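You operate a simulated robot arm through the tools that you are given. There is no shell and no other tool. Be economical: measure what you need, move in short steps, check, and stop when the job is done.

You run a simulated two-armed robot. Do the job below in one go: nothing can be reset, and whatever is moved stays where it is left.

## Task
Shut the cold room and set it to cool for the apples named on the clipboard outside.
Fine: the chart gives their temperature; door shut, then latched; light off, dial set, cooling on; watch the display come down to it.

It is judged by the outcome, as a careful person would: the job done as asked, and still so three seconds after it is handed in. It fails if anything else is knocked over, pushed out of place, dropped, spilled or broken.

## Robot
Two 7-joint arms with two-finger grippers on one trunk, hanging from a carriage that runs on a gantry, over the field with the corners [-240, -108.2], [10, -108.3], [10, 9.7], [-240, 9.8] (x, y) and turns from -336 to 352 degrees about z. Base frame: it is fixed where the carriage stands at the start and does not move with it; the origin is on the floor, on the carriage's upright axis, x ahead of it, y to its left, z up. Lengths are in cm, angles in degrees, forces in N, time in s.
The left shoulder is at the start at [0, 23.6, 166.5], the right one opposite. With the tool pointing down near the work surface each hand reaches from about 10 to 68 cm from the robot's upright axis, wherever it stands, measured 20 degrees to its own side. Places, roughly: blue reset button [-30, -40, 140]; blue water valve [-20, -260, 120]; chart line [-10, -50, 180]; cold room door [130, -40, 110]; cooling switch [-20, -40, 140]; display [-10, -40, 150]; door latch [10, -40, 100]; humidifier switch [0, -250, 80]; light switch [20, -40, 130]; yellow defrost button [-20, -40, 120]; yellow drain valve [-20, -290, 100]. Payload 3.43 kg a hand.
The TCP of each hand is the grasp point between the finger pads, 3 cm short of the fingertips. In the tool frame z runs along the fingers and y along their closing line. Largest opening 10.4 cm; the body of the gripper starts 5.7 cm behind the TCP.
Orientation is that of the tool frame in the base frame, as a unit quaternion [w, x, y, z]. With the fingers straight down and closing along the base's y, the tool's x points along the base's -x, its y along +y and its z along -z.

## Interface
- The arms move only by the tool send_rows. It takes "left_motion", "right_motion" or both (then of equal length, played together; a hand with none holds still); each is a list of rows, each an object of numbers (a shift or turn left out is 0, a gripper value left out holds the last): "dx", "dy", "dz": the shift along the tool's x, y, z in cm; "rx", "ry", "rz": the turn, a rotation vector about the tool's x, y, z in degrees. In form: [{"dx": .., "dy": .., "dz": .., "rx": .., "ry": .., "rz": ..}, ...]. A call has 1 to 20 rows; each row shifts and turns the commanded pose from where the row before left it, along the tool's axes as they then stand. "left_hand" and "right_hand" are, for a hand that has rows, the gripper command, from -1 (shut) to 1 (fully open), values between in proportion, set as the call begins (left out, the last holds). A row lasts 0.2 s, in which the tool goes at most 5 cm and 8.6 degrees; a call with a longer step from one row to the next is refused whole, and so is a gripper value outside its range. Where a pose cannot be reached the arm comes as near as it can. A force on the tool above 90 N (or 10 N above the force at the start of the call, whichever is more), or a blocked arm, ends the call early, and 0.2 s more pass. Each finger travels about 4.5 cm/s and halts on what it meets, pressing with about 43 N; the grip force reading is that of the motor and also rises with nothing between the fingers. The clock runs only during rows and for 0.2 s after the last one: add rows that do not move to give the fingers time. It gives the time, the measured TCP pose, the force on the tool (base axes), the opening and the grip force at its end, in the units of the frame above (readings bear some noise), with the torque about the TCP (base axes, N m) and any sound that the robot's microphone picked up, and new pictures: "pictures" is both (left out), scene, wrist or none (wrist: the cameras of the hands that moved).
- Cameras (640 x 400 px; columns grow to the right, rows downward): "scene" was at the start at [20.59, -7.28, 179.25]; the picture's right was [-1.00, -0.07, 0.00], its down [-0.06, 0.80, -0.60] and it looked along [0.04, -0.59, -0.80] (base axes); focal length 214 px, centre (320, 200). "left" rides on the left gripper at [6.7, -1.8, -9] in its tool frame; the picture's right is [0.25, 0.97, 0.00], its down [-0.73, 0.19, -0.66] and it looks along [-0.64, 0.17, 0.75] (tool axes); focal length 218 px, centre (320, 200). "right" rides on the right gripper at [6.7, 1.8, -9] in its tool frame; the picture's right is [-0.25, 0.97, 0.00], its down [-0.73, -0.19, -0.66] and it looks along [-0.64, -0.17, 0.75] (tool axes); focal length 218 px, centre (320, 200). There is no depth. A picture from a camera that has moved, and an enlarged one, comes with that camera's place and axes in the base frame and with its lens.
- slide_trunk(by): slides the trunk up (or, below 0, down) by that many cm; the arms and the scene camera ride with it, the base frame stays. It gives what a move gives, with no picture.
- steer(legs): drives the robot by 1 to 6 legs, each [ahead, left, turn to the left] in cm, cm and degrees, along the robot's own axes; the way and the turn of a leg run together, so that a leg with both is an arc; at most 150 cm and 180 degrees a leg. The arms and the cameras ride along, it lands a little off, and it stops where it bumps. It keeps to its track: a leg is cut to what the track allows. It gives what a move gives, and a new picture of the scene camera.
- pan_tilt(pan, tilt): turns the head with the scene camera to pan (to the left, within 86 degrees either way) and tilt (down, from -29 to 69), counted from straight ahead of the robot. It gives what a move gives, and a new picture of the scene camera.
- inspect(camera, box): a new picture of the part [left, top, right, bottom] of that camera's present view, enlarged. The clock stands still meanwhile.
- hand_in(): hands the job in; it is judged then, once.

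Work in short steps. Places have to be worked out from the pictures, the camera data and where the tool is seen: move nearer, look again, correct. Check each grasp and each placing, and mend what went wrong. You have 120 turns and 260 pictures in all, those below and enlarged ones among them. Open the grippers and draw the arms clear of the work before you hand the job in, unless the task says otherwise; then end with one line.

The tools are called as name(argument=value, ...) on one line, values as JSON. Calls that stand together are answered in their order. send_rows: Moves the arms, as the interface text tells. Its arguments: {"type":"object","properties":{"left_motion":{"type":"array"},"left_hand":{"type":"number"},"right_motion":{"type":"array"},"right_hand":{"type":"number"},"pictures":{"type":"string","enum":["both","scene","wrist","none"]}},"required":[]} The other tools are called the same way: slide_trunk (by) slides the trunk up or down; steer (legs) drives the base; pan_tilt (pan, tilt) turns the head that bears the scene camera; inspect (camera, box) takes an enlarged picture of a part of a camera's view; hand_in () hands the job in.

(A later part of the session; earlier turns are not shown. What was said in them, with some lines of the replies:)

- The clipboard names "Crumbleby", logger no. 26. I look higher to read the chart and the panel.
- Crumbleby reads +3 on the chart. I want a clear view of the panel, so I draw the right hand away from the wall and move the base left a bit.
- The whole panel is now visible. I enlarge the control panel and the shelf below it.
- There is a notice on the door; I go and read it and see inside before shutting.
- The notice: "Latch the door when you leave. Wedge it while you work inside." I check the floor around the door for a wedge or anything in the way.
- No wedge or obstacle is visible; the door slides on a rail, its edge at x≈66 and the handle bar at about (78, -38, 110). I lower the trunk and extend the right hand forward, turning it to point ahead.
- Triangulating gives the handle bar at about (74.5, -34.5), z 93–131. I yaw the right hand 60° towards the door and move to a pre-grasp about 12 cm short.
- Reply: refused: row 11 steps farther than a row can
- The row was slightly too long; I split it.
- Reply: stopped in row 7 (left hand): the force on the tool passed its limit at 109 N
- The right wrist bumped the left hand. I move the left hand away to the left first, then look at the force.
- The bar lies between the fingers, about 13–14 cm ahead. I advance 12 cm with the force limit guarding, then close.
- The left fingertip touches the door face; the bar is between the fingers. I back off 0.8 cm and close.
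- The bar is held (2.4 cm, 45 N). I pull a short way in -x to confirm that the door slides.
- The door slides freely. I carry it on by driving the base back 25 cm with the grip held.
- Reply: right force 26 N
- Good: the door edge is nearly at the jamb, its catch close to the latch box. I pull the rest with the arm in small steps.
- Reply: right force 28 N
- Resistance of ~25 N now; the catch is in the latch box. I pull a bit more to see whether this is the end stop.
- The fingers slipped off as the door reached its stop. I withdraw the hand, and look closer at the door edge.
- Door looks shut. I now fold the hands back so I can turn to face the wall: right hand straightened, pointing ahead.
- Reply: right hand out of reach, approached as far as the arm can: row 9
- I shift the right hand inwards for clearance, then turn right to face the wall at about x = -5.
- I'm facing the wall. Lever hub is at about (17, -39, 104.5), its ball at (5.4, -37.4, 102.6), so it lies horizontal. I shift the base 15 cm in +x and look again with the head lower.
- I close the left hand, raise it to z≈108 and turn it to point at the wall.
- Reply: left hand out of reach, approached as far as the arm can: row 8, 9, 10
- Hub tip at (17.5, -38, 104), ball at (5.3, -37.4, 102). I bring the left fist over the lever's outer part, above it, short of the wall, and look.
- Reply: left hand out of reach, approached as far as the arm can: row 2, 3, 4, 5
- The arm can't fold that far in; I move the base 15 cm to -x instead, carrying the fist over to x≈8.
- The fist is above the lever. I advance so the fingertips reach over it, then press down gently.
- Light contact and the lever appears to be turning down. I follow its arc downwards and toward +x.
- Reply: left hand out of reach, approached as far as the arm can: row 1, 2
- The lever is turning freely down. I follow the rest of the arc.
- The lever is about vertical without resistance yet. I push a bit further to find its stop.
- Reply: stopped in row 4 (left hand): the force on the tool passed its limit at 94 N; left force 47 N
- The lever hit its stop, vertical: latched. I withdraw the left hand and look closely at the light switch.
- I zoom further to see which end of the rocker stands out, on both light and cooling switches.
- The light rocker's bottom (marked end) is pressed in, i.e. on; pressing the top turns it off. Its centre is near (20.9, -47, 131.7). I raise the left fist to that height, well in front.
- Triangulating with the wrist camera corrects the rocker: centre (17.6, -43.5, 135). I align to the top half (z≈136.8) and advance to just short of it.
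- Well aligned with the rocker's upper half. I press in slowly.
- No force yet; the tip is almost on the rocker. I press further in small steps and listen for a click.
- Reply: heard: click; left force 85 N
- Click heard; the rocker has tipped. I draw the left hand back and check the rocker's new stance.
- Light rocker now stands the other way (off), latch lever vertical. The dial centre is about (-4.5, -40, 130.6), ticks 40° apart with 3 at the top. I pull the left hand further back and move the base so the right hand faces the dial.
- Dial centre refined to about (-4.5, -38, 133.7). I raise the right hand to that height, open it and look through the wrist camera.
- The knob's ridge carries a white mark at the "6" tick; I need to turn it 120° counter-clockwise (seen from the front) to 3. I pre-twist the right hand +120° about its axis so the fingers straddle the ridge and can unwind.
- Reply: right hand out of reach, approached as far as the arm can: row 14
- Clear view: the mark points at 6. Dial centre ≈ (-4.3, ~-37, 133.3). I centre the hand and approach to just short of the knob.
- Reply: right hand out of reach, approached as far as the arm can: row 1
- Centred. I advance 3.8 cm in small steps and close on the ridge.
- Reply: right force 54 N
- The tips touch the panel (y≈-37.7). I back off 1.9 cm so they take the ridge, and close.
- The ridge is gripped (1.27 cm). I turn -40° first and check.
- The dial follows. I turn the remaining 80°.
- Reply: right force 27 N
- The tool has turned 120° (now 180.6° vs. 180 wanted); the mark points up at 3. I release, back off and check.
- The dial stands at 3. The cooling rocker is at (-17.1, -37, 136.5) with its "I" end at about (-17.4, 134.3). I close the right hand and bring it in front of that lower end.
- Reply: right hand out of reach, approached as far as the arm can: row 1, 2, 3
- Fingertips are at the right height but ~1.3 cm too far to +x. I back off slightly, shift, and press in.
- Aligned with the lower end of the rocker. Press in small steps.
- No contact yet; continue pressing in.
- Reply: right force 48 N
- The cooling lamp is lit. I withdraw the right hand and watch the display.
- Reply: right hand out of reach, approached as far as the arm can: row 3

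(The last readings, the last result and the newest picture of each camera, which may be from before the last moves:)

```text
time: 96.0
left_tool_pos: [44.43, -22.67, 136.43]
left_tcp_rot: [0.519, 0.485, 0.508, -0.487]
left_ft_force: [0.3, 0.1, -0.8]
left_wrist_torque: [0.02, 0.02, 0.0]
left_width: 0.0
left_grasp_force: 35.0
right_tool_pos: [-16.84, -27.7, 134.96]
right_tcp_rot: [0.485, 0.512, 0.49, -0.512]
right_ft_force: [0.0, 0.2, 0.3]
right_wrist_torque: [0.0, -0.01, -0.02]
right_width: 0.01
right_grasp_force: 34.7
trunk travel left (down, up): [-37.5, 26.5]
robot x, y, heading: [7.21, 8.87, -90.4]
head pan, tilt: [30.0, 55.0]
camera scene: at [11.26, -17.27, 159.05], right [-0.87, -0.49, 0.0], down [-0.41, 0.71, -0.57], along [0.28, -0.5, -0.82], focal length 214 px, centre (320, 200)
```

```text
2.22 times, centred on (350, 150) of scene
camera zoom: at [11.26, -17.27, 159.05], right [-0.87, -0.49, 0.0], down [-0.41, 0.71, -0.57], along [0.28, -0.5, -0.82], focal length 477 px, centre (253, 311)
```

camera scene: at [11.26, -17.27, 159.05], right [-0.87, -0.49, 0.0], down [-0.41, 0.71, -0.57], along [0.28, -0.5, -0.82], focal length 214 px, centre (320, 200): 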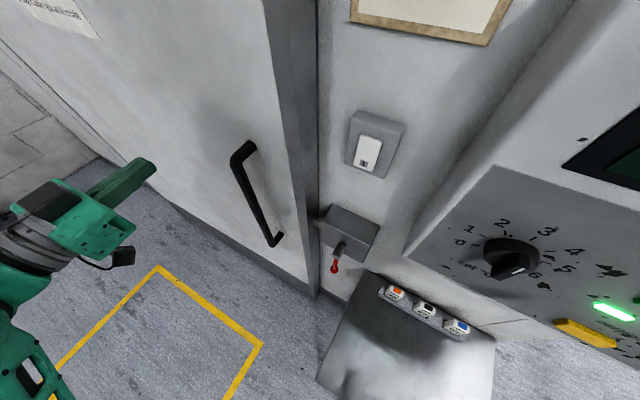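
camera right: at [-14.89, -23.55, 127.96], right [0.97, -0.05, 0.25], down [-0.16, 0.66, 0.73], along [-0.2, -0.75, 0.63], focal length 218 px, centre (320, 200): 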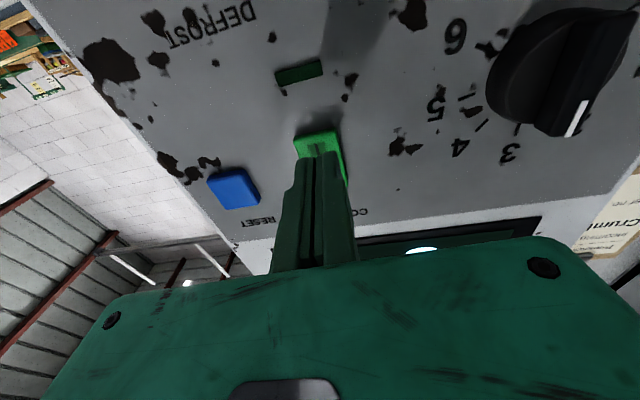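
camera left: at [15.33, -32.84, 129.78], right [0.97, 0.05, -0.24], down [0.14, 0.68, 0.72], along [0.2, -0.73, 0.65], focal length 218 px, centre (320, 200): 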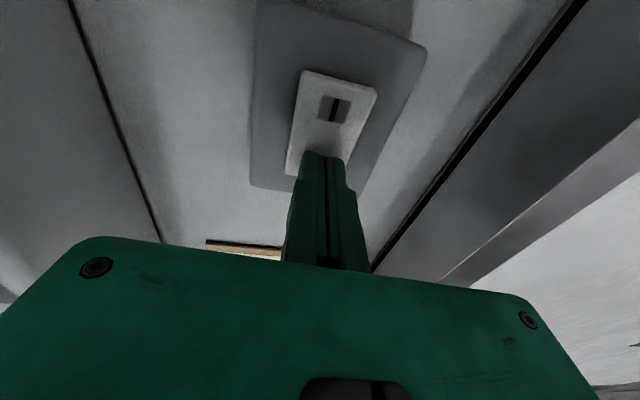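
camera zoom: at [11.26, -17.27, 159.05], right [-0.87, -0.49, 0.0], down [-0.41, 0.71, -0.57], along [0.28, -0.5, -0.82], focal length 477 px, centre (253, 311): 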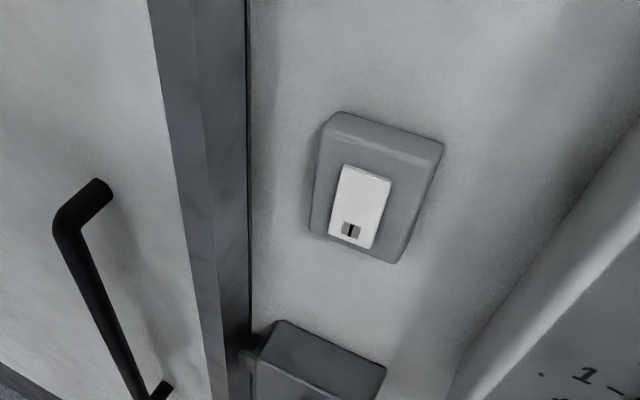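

Cooling works (+7 and falling). I open both grippers, pull back a little and wait, then check the latch and display.

send_rows(right_motion=[{}, {}, {}, {}, {}, {}, {}, {}, {}, {}, {}, {}, {}, {}, {}, {}, {}, {}, {}, {}], left_motion=[{}, {}, {}, {}, {}, {}, {}, {}, {}, {}, {}, {}, {}, {}, {}, {}, {}, {}, {}, {}], right_hand=0.5, left_hand=0.5, pictures="none")

inspect(camera="scene", box=[290, 180, 400, 290])

pan_tilt(pan=-20, tilt=40)

```text
time: 100.2
left_tool_pos: [44.37, -22.7, 136.34]
left_tcp_rot: [0.519, 0.485, 0.509, -0.486]
left_ft_force: [0.3, 0.0, -0.9]
left_wrist_torque: [-0.01, 0.01, 0.01]
left_width: 7.8
left_grasp_force: 0.1
right_tool_pos: [-16.74, -27.74, 134.92]
right_tcp_rot: [0.486, 0.512, 0.491, -0.511]
right_ft_force: [0.6, -0.8, 0.0]
right_wrist_torque: [0.01, 0.02, 0.0]
right_width: 7.8
right_grasp_force: 0.0
trunk travel left (down, up): [-37.5, 26.5]
robot x, y, heading: [7.68, 8.89, -90.2]
head pan, tilt: [30.0, 55.0]
```

```text
3.64 times, centred on (345, 235) of scene
camera zoom: at [11.27, -17.26, 159.04], right [-0.87, -0.5, 0.0], down [-0.41, 0.71, -0.57], along [0.28, -0.5, -0.82], focal length 780 px, centre (229, 73)
```

zoom: 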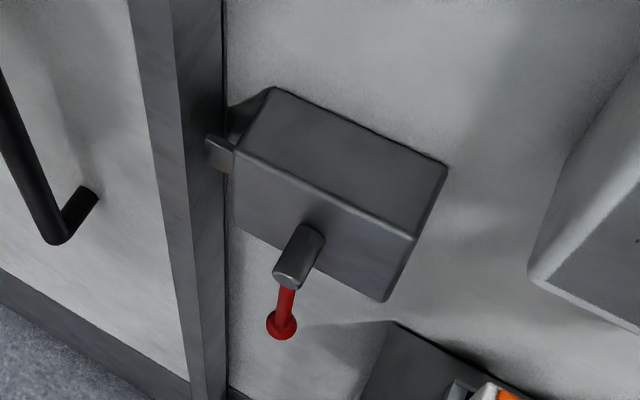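

```text
time: 101.4
left_tool_pos: [44.42, -22.71, 136.22]
left_tcp_rot: [0.519, 0.485, 0.508, -0.487]
left_ft_force: [0.7, 0.7, -0.3]
left_wrist_torque: [-0.05, -0.05, -0.02]
left_width: 7.8
left_grasp_force: 0.1
right_tool_pos: [-16.77, -27.58, 134.96]
right_tcp_rot: [0.485, 0.512, 0.491, -0.512]
right_ft_force: [-0.1, -1.4, 0.5]
right_wrist_torque: [-0.03, 0.0, -0.01]
right_width: 7.8
right_grasp_force: 0.1
trunk travel left (down, up): [-37.5, 26.5]
robot x, y, heading: [7.78, 8.99, -90.3]
head pan, tilt: [-20.0, 40.0]
camera scene: at [4.75, -18.97, 161.11], right [-0.94, 0.35, 0.0], down [0.22, 0.6, -0.77], along [-0.27, -0.72, -0.64], focal length 214 px, centre (320, 200)
```

scene: 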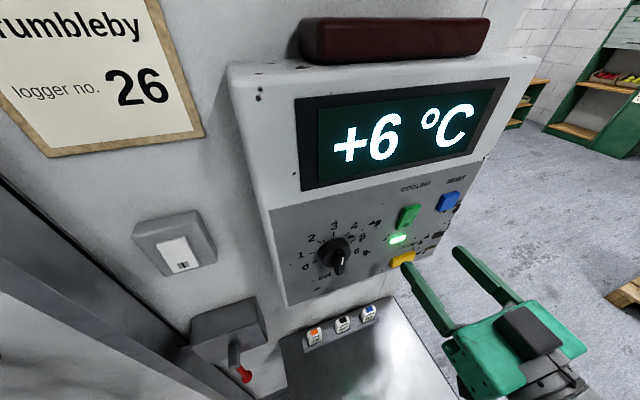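

Temperature is down to +6. While it cools, I test the latch: bring the open left hand in front of the door handle (bar at x≈38).

steer(legs=[[0, -6, 0]])

send_rows(left_motion=[{"dx": 4.4}, {"dx": 4.4}, {"dx": 4.4}, {"dx": 4.4}, {"dx": 3}, {}], pictures="wrist")

```text
time: 102.4
left_tool_pos: [38.4, -22.69, 136.31]
left_tcp_rot: [0.519, 0.485, 0.508, -0.487]
left_ft_force: [-0.4, 0.1, 0.7]
left_wrist_torque: [-0.02, 0.0, 0.05]
left_width: 7.8
left_grasp_force: 0.1
right_tool_pos: [-22.82, -27.69, 135.09]
right_tcp_rot: [0.486, 0.512, 0.49, -0.512]
right_ft_force: [0.5, 0.5, 0.1]
right_wrist_torque: [0.02, 0.04, -0.02]
right_width: 7.8
right_grasp_force: 0.1
trunk travel left (down, up): [-37.5, 26.5]
robot x, y, heading: [1.69, 8.87, -90.3]
head pan, tilt: [-20.0, 40.0]
camera scene: at [-1.32, -18.94, 161.11], right [-0.94, 0.35, 0.0], down [0.22, 0.6, -0.77], along [-0.27, -0.72, -0.64], focal length 214 px, centre (320, 200)
```

scene: 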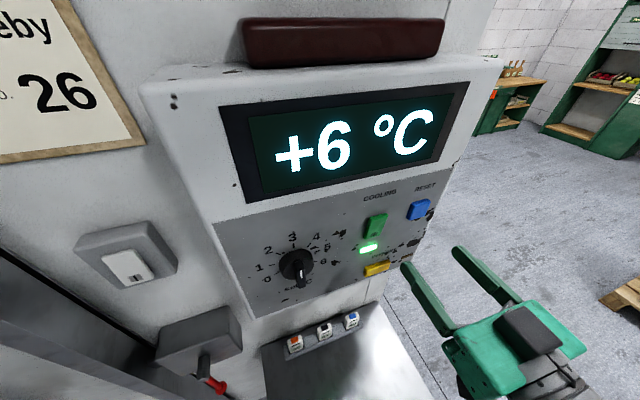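

```text
time: 103.8
left_tool_pos: [38.58, -22.74, 115.55]
left_tcp_rot: [0.518, 0.485, 0.508, -0.487]
left_ft_force: [-1.1, -0.3, 0.3]
left_wrist_torque: [0.02, 0.0, -0.02]
left_width: 7.79
left_grasp_force: 0.1
right_tool_pos: [-22.71, -27.76, 135.11]
right_tcp_rot: [0.485, 0.512, 0.49, -0.512]
right_ft_force: [0.2, -0.1, -0.2]
right_wrist_torque: [0.03, -0.01, 0.0]
right_width: 7.81
right_grasp_force: 0.2
trunk travel left (down, up): [-37.5, 26.5]
robot x, y, heading: [1.73, 9.08, -90.3]
head pan, tilt: [-20.0, 40.0]
camera left: at [36.39, -14.15, 108.81], right [0.97, 0.05, -0.24], down [0.15, 0.68, 0.72], along [0.2, -0.74, 0.65], focal length 218 px, centre (320, 200)
```

left: 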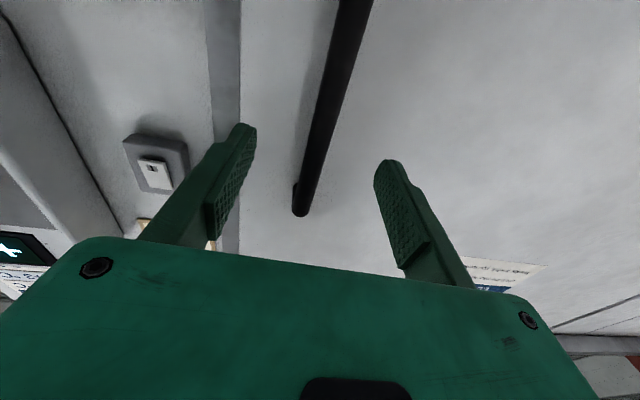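

The bar is between the fingers. I advance and close gently on it.

send_rows(left_motion=[{"dz": 4}, {"dz": 4}, {"dz": 2.5}, {}], pictures="none")

send_rows(left_motion=[{}, {}, {}, {}, {}, {}, {}], left_hand=-1, pictures="wrist")

```text
time: 104.8
left_tool_pos: [39.16, -33.37, 115.85]
left_tcp_rot: [0.519, 0.485, 0.508, -0.487]
left_ft_force: [-0.5, 0.1, 0.6]
left_wrist_torque: [0.02, 0.02, 0.01]
left_width: 7.79
left_grasp_force: 0.2
right_tool_pos: [-22.7, -27.69, 134.96]
right_tcp_rot: [0.485, 0.512, 0.491, -0.511]
right_ft_force: [-0.4, -0.6, -0.2]
right_wrist_torque: [-0.04, 0.0, 0.0]
right_width: 7.83
right_grasp_force: 0.1
trunk travel left (down, up): [-37.5, 26.5]
robot x, y, heading: [1.73, 9.17, -90.1]
head pan, tilt: [-20.0, 40.0]
```

```text
time: 106.4
left_tool_pos: [39.89, -33.4, 116.0]
left_tcp_rot: [0.521, 0.485, 0.509, -0.485]
left_ft_force: [48.0, -17.1, -16.2]
left_wrist_torque: [-0.18, 0.85, 0.64]
left_width: 2.36
left_grasp_force: 45.6
right_tool_pos: [-22.14, -27.78, 134.94]
right_tcp_rot: [0.487, 0.513, 0.488, -0.511]
right_ft_force: [0.5, -0.8, 0.9]
right_wrist_torque: [0.02, -0.04, -0.01]
right_width: 7.84
right_grasp_force: 0.0
trunk travel left (down, up): [-37.5, 26.5]
robot x, y, heading: [1.77, 8.95, -90.4]
head pan, tilt: [-20.0, 40.0]
camera left: at [37.67, -24.79, 109.13], right [0.97, 0.05, -0.24], down [0.14, 0.68, 0.72], along [0.2, -0.74, 0.65], focal length 218 px, centre (320, 200)
```

left: 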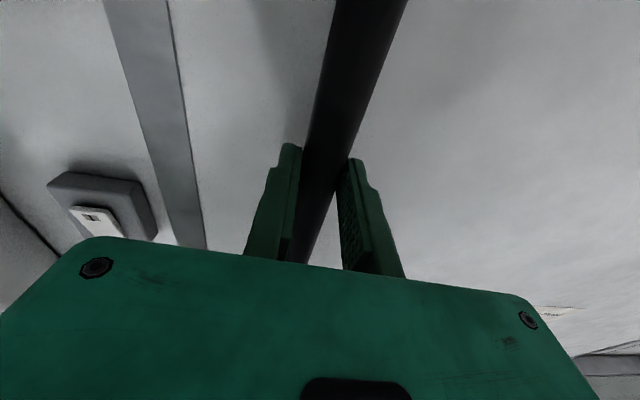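

Gripped; the hand is pulled 0.7 cm to the bar. I now pull +x by 1.6 cm commanded and see whether the door holds.

send_rows(left_motion=[{"dy": 0.4}, {"dy": 0.4}, {"dy": 0.4}, {"dy": 0.4}, {}], pictures="none")

```text
time: 107.6
left_tool_pos: [40.2, -33.47, 115.86]
left_tcp_rot: [0.518, 0.486, 0.506, -0.49]
left_ft_force: [-27.4, -3.2, 2.1]
left_wrist_torque: [1.01, 0.36, -0.73]
left_width: 2.35
left_grasp_force: 45.0
right_tool_pos: [-23.15, -27.59, 135.04]
right_tcp_rot: [-0.484, -0.512, -0.491, 0.513]
right_ft_force: [0.1, 0.9, 0.8]
right_wrist_torque: [0.01, 0.01, -0.01]
right_width: 7.8
right_grasp_force: 0.0
trunk travel left (down, up): [-37.5, 26.5]
robot x, y, heading: [1.76, 8.91, -90.3]
head pan, tilt: [-20.0, 40.0]
```

The door holds at 40.2 with 27 N against it: latched. I ease off, release and withdraw.

send_rows(left_motion=[{"dy": -0.5}, {}], pictures="none")

send_rows(left_motion=[{}, {}, {}, {}, {}, {}], left_hand=0.5, pictures="none")

send_rows(left_motion=[{"dz": -4}, {"dz": -4}, {"dz": -3}, {}, {}, {}, {}, {}, {}, {}, {}, {}, {}, {}, {}, {}, {}, {}, {}, {}], pictures="scene")

```text
time: 108.2
left_tool_pos: [40.17, -33.47, 115.87]
left_tcp_rot: [0.52, 0.483, 0.508, -0.488]
left_ft_force: [-9.9, -4.6, 1.4]
left_wrist_torque: [-0.72, 0.48, -0.12]
left_width: 2.36
left_grasp_force: 44.9
right_tool_pos: [-22.73, -27.72, 135.19]
right_tcp_rot: [-0.485, -0.511, -0.491, 0.512]
right_ft_force: [0.7, 0.7, -0.1]
right_wrist_torque: [-0.01, 0.02, 0.02]
right_width: 7.78
right_grasp_force: 0.1
trunk travel left (down, up): [-37.5, 26.5]
robot x, y, heading: [1.89, 8.67, -90.2]
head pan, tilt: [-20.0, 40.0]
```

```text
time: 109.6
left_tool_pos: [40.34, -33.48, 115.88]
left_tcp_rot: [0.519, 0.485, 0.508, -0.487]
left_ft_force: [-1.0, 0.1, -0.2]
left_wrist_torque: [-0.02, 0.0, -0.01]
left_width: 7.8
left_grasp_force: 0.0
right_tool_pos: [-22.74, -27.64, 135.0]
right_tcp_rot: [0.485, 0.512, 0.49, -0.512]
right_ft_force: [-0.4, 0.4, 0.0]
right_wrist_torque: [-0.01, 0.04, -0.04]
right_width: 7.82
right_grasp_force: 0.1
trunk travel left (down, up): [-37.5, 26.5]
robot x, y, heading: [1.73, 8.93, -90.5]
head pan, tilt: [-20.0, 40.0]
```

```text
time: 113.8
left_tool_pos: [39.72, -22.37, 115.85]
left_tcp_rot: [0.518, 0.486, 0.508, -0.487]
left_ft_force: [0.5, 0.8, 0.4]
left_wrist_torque: [-0.03, 0.0, -0.03]
left_width: 7.79
left_grasp_force: 0.0
right_tool_pos: [-22.78, -27.65, 135.07]
right_tcp_rot: [0.486, 0.511, 0.491, -0.511]
right_ft_force: [1.0, -1.4, 0.1]
right_wrist_torque: [0.0, 0.05, 0.0]
right_width: 7.79
right_grasp_force: 0.0
trunk travel left (down, up): [-37.5, 26.5]
robot x, y, heading: [1.78, 8.93, -90.2]
head pan, tilt: [-20.0, 40.0]
camera scene: at [-1.28, -18.94, 161.11], right [-0.94, 0.35, 0.0], down [0.22, 0.6, -0.77], along [-0.27, -0.72, -0.64], focal length 214 px, centre (320, 200)
```

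scene: 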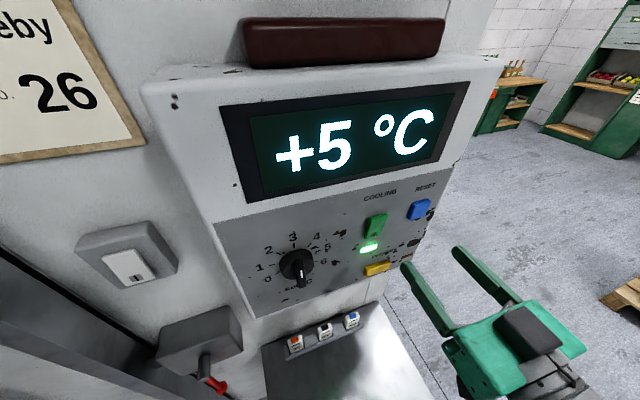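

+5 and falling. I keep waiting, moving the right hand a bit further aside.

send_rows(right_motion=[{"dy": -3}, {"dy": -3}, {"dy": -3}, {}, {}, {}, {}, {}, {}, {}, {}, {}, {}, {}, {}, {}, {}, {}, {}, {}], pictures="none")

send_rows(right_motion=[{}, {}, {}, {}, {}, {}, {}, {}, {}, {}, {}, {}, {}, {}, {}, {}, {}, {}, {}, {}], pictures="none")

send_rows(right_motion=[{}, {}, {}, {}, {}, {}, {}, {}, {}, {}, {}, {}, {}, {}, {}, {}, {}, {}, {}, {}], pictures="none")

send_rows(right_motion=[{}, {}, {}, {}, {}, {}, {}, {}, {}, {}, {}, {}, {}, {}, {}, {}, {}, {}, {}, {}], pictures="scene")

```text
time: 118.0
left_tool_pos: [39.68, -22.39, 115.8]
left_tcp_rot: [0.518, 0.486, 0.507, -0.488]
left_ft_force: [0.4, 0.3, 0.4]
left_wrist_torque: [0.0, 0.02, -0.02]
left_width: 7.8
left_grasp_force: 0.1
right_tool_pos: [-31.79, -27.13, 135.11]
right_tcp_rot: [0.486, 0.512, 0.491, -0.511]
right_ft_force: [1.0, 0.5, -0.1]
right_wrist_torque: [-0.01, 0.01, -0.01]
right_width: 7.81
right_grasp_force: 0.0
trunk travel left (down, up): [-37.5, 26.5]
robot x, y, heading: [1.6, 8.92, -90.4]
head pan, tilt: [-20.0, 40.0]
```

```text
time: 122.2
left_tool_pos: [39.72, -22.44, 115.73]
left_tcp_rot: [0.52, 0.485, 0.508, -0.486]
left_ft_force: [0.1, 0.5, 0.1]
left_wrist_torque: [-0.04, 0.0, -0.04]
left_width: 7.78
left_grasp_force: 0.1
right_tool_pos: [-31.8, -27.15, 135.15]
right_tcp_rot: [0.485, 0.512, 0.49, -0.512]
right_ft_force: [-0.3, -0.3, 0.2]
right_wrist_torque: [0.04, -0.01, 0.05]
right_width: 7.78
right_grasp_force: 0.1
trunk travel left (down, up): [-37.5, 26.5]
robot x, y, heading: [1.91, 9.0, -90.0]
head pan, tilt: [-20.0, 40.0]
```

```text
time: 126.4
left_tool_pos: [39.83, -22.4, 115.76]
left_tcp_rot: [0.519, 0.486, 0.508, -0.487]
left_ft_force: [0.1, -0.5, -0.6]
left_wrist_torque: [0.01, 0.02, 0.0]
left_width: 7.81
left_grasp_force: 0.0
right_tool_pos: [-31.86, -27.13, 135.14]
right_tcp_rot: [0.485, 0.512, 0.491, -0.511]
right_ft_force: [-0.2, -0.4, -0.5]
right_wrist_torque: [0.01, 0.04, 0.0]
right_width: 7.79
right_grasp_force: 0.0
trunk travel left (down, up): [-37.5, 26.5]
robot x, y, heading: [1.75, 9.38, -90.2]
head pan, tilt: [-20.0, 40.0]
```

```text
time: 130.6
left_tool_pos: [39.76, -22.46, 115.79]
left_tcp_rot: [0.519, 0.485, 0.508, -0.487]
left_ft_force: [-0.4, -0.3, -0.8]
left_wrist_torque: [0.02, 0.0, 0.0]
left_width: 7.81
left_grasp_force: 0.1
right_tool_pos: [-31.71, -27.13, 135.07]
right_tcp_rot: [0.486, 0.512, 0.491, -0.511]
right_ft_force: [-0.3, 0.7, -0.3]
right_wrist_torque: [-0.01, 0.01, 0.01]
right_width: 7.81
right_grasp_force: 0.1
trunk travel left (down, up): [-37.5, 26.5]
robot x, y, heading: [1.76, 9.08, -90.0]
head pan, tilt: [-20.0, 40.0]
camera scene: at [-1.28, -18.94, 161.11], right [-0.94, 0.35, 0.0], down [0.22, 0.6, -0.77], along [-0.27, -0.72, -0.64], focal length 214 px, centre (320, 200)
```

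scene: 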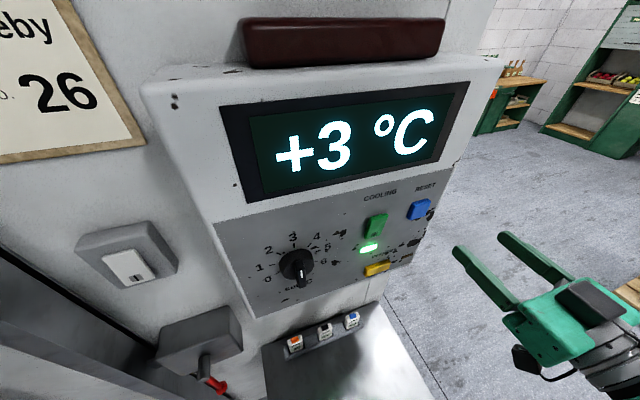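

+3 °C is reached; I wait longer to confirm that it settles there rather than going on down.

send_rows(right_motion=[{}, {}, {}, {}, {}, {}, {}, {}, {}, {}, {}, {}, {}, {}, {}, {}, {}, {}, {}, {}], pictures="none")

send_rows(right_motion=[{}, {}, {}, {}, {}, {}, {}, {}, {}, {}, {}, {}, {}, {}, {}, {}, {}, {}, {}, {}], pictures="none")

send_rows(right_motion=[{}, {}, {}, {}, {}, {}, {}, {}, {}, {}, {}, {}, {}, {}, {}, {}, {}, {}, {}, {}], pictures="scene")

pan_tilt(pan=20, tilt=35)

```text
time: 134.8
left_tool_pos: [39.81, -22.38, 115.73]
left_tcp_rot: [0.519, 0.485, 0.509, -0.486]
left_ft_force: [0.6, -0.7, 0.3]
left_wrist_torque: [0.0, 0.0, -0.02]
left_width: 7.77
left_grasp_force: 0.0
right_tool_pos: [-31.69, -27.18, 135.06]
right_tcp_rot: [0.485, 0.512, 0.49, -0.512]
right_ft_force: [-0.4, 0.2, 1.1]
right_wrist_torque: [-0.04, 0.0, 0.01]
right_width: 7.79
right_grasp_force: 0.0
trunk travel left (down, up): [-37.5, 26.5]
robot x, y, heading: [1.46, 8.8, -90.3]
head pan, tilt: [-20.0, 40.0]
```

```text
time: 139.0
left_tool_pos: [39.73, -22.42, 115.74]
left_tcp_rot: [0.519, 0.485, 0.508, -0.487]
left_ft_force: [-0.3, -0.4, 0.6]
left_wrist_torque: [-0.02, -0.03, 0.0]
left_width: 7.77
left_grasp_force: 0.0
right_tool_pos: [-31.74, -27.07, 135.1]
right_tcp_rot: [0.486, 0.512, 0.49, -0.512]
right_ft_force: [1.0, 0.5, 0.5]
right_wrist_torque: [-0.01, 0.0, 0.01]
right_width: 7.77
right_grasp_force: 0.2
trunk travel left (down, up): [-37.5, 26.5]
robot x, y, heading: [1.68, 8.7, -90.4]
head pan, tilt: [-20.0, 40.0]
```

```text
time: 143.2
left_tool_pos: [39.67, -22.39, 115.82]
left_tcp_rot: [0.519, 0.485, 0.509, -0.487]
left_ft_force: [-0.5, 0.0, -0.2]
left_wrist_torque: [-0.05, 0.01, 0.01]
left_width: 7.83
left_grasp_force: 0.2
right_tool_pos: [-31.75, -27.07, 135.07]
right_tcp_rot: [0.485, 0.512, 0.49, -0.512]
right_ft_force: [0.3, 0.5, -0.2]
right_wrist_torque: [0.01, 0.02, 0.0]
right_width: 7.8
right_grasp_force: 0.0
trunk travel left (down, up): [-37.5, 26.5]
robot x, y, heading: [1.87, 8.93, -90.3]
head pan, tilt: [-20.0, 40.0]
camera scene: at [-1.28, -18.94, 161.11], right [-0.94, 0.35, 0.0], down [0.22, 0.6, -0.77], along [-0.27, -0.72, -0.64], focal length 214 px, centre (320, 200)
```

scene: 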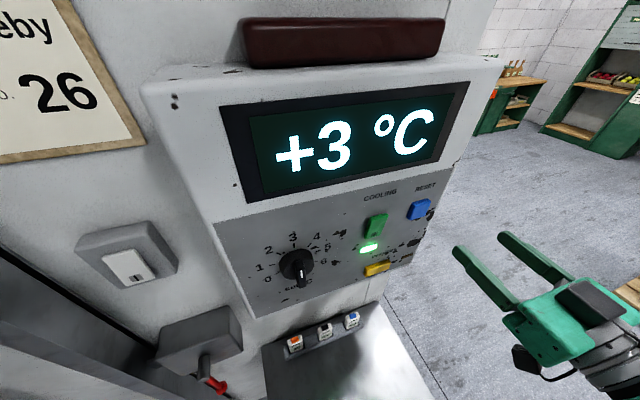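

```text
time: 144.3
left_tool_pos: [39.7, -22.39, 115.86]
left_tcp_rot: [0.519, 0.485, 0.508, -0.487]
left_ft_force: [-0.3, -0.5, -0.3]
left_wrist_torque: [0.01, 0.04, -0.03]
left_width: 7.81
left_grasp_force: 0.0
right_tool_pos: [-31.78, -27.09, 135.16]
right_tcp_rot: [0.486, 0.512, 0.49, -0.512]
right_ft_force: [-0.2, -0.3, -0.5]
right_wrist_torque: [-0.05, 0.03, 0.01]
right_width: 7.8
right_grasp_force: 0.2
trunk travel left (down, up): [-37.5, 26.5]
robot x, y, heading: [1.82, 8.79, -90.3]
head pan, tilt: [20.0, 35.0]
camera scene: at [4.63, -19.26, 161.87], right [-0.94, -0.34, 0.0], down [-0.19, 0.54, -0.82], along [0.28, -0.77, -0.57], focal length 214 px, centre (320, 200)
```

scene: 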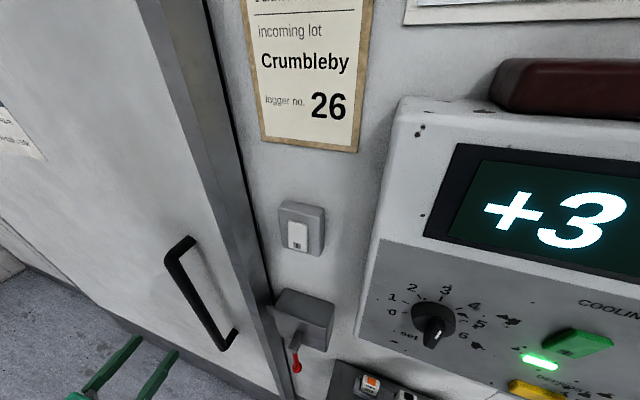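

The display holds at +3 °C. The door is shut and latched, the light is off, the dial is on 3 and cooling is on, with both hands clear. Handing in.

hand_in()

```text
The job is handed in.
```

The cold room is shut, latched and dark, set to 3 °C for the Crumbleby apples, and cooling is on with the display holding at +3 °C.
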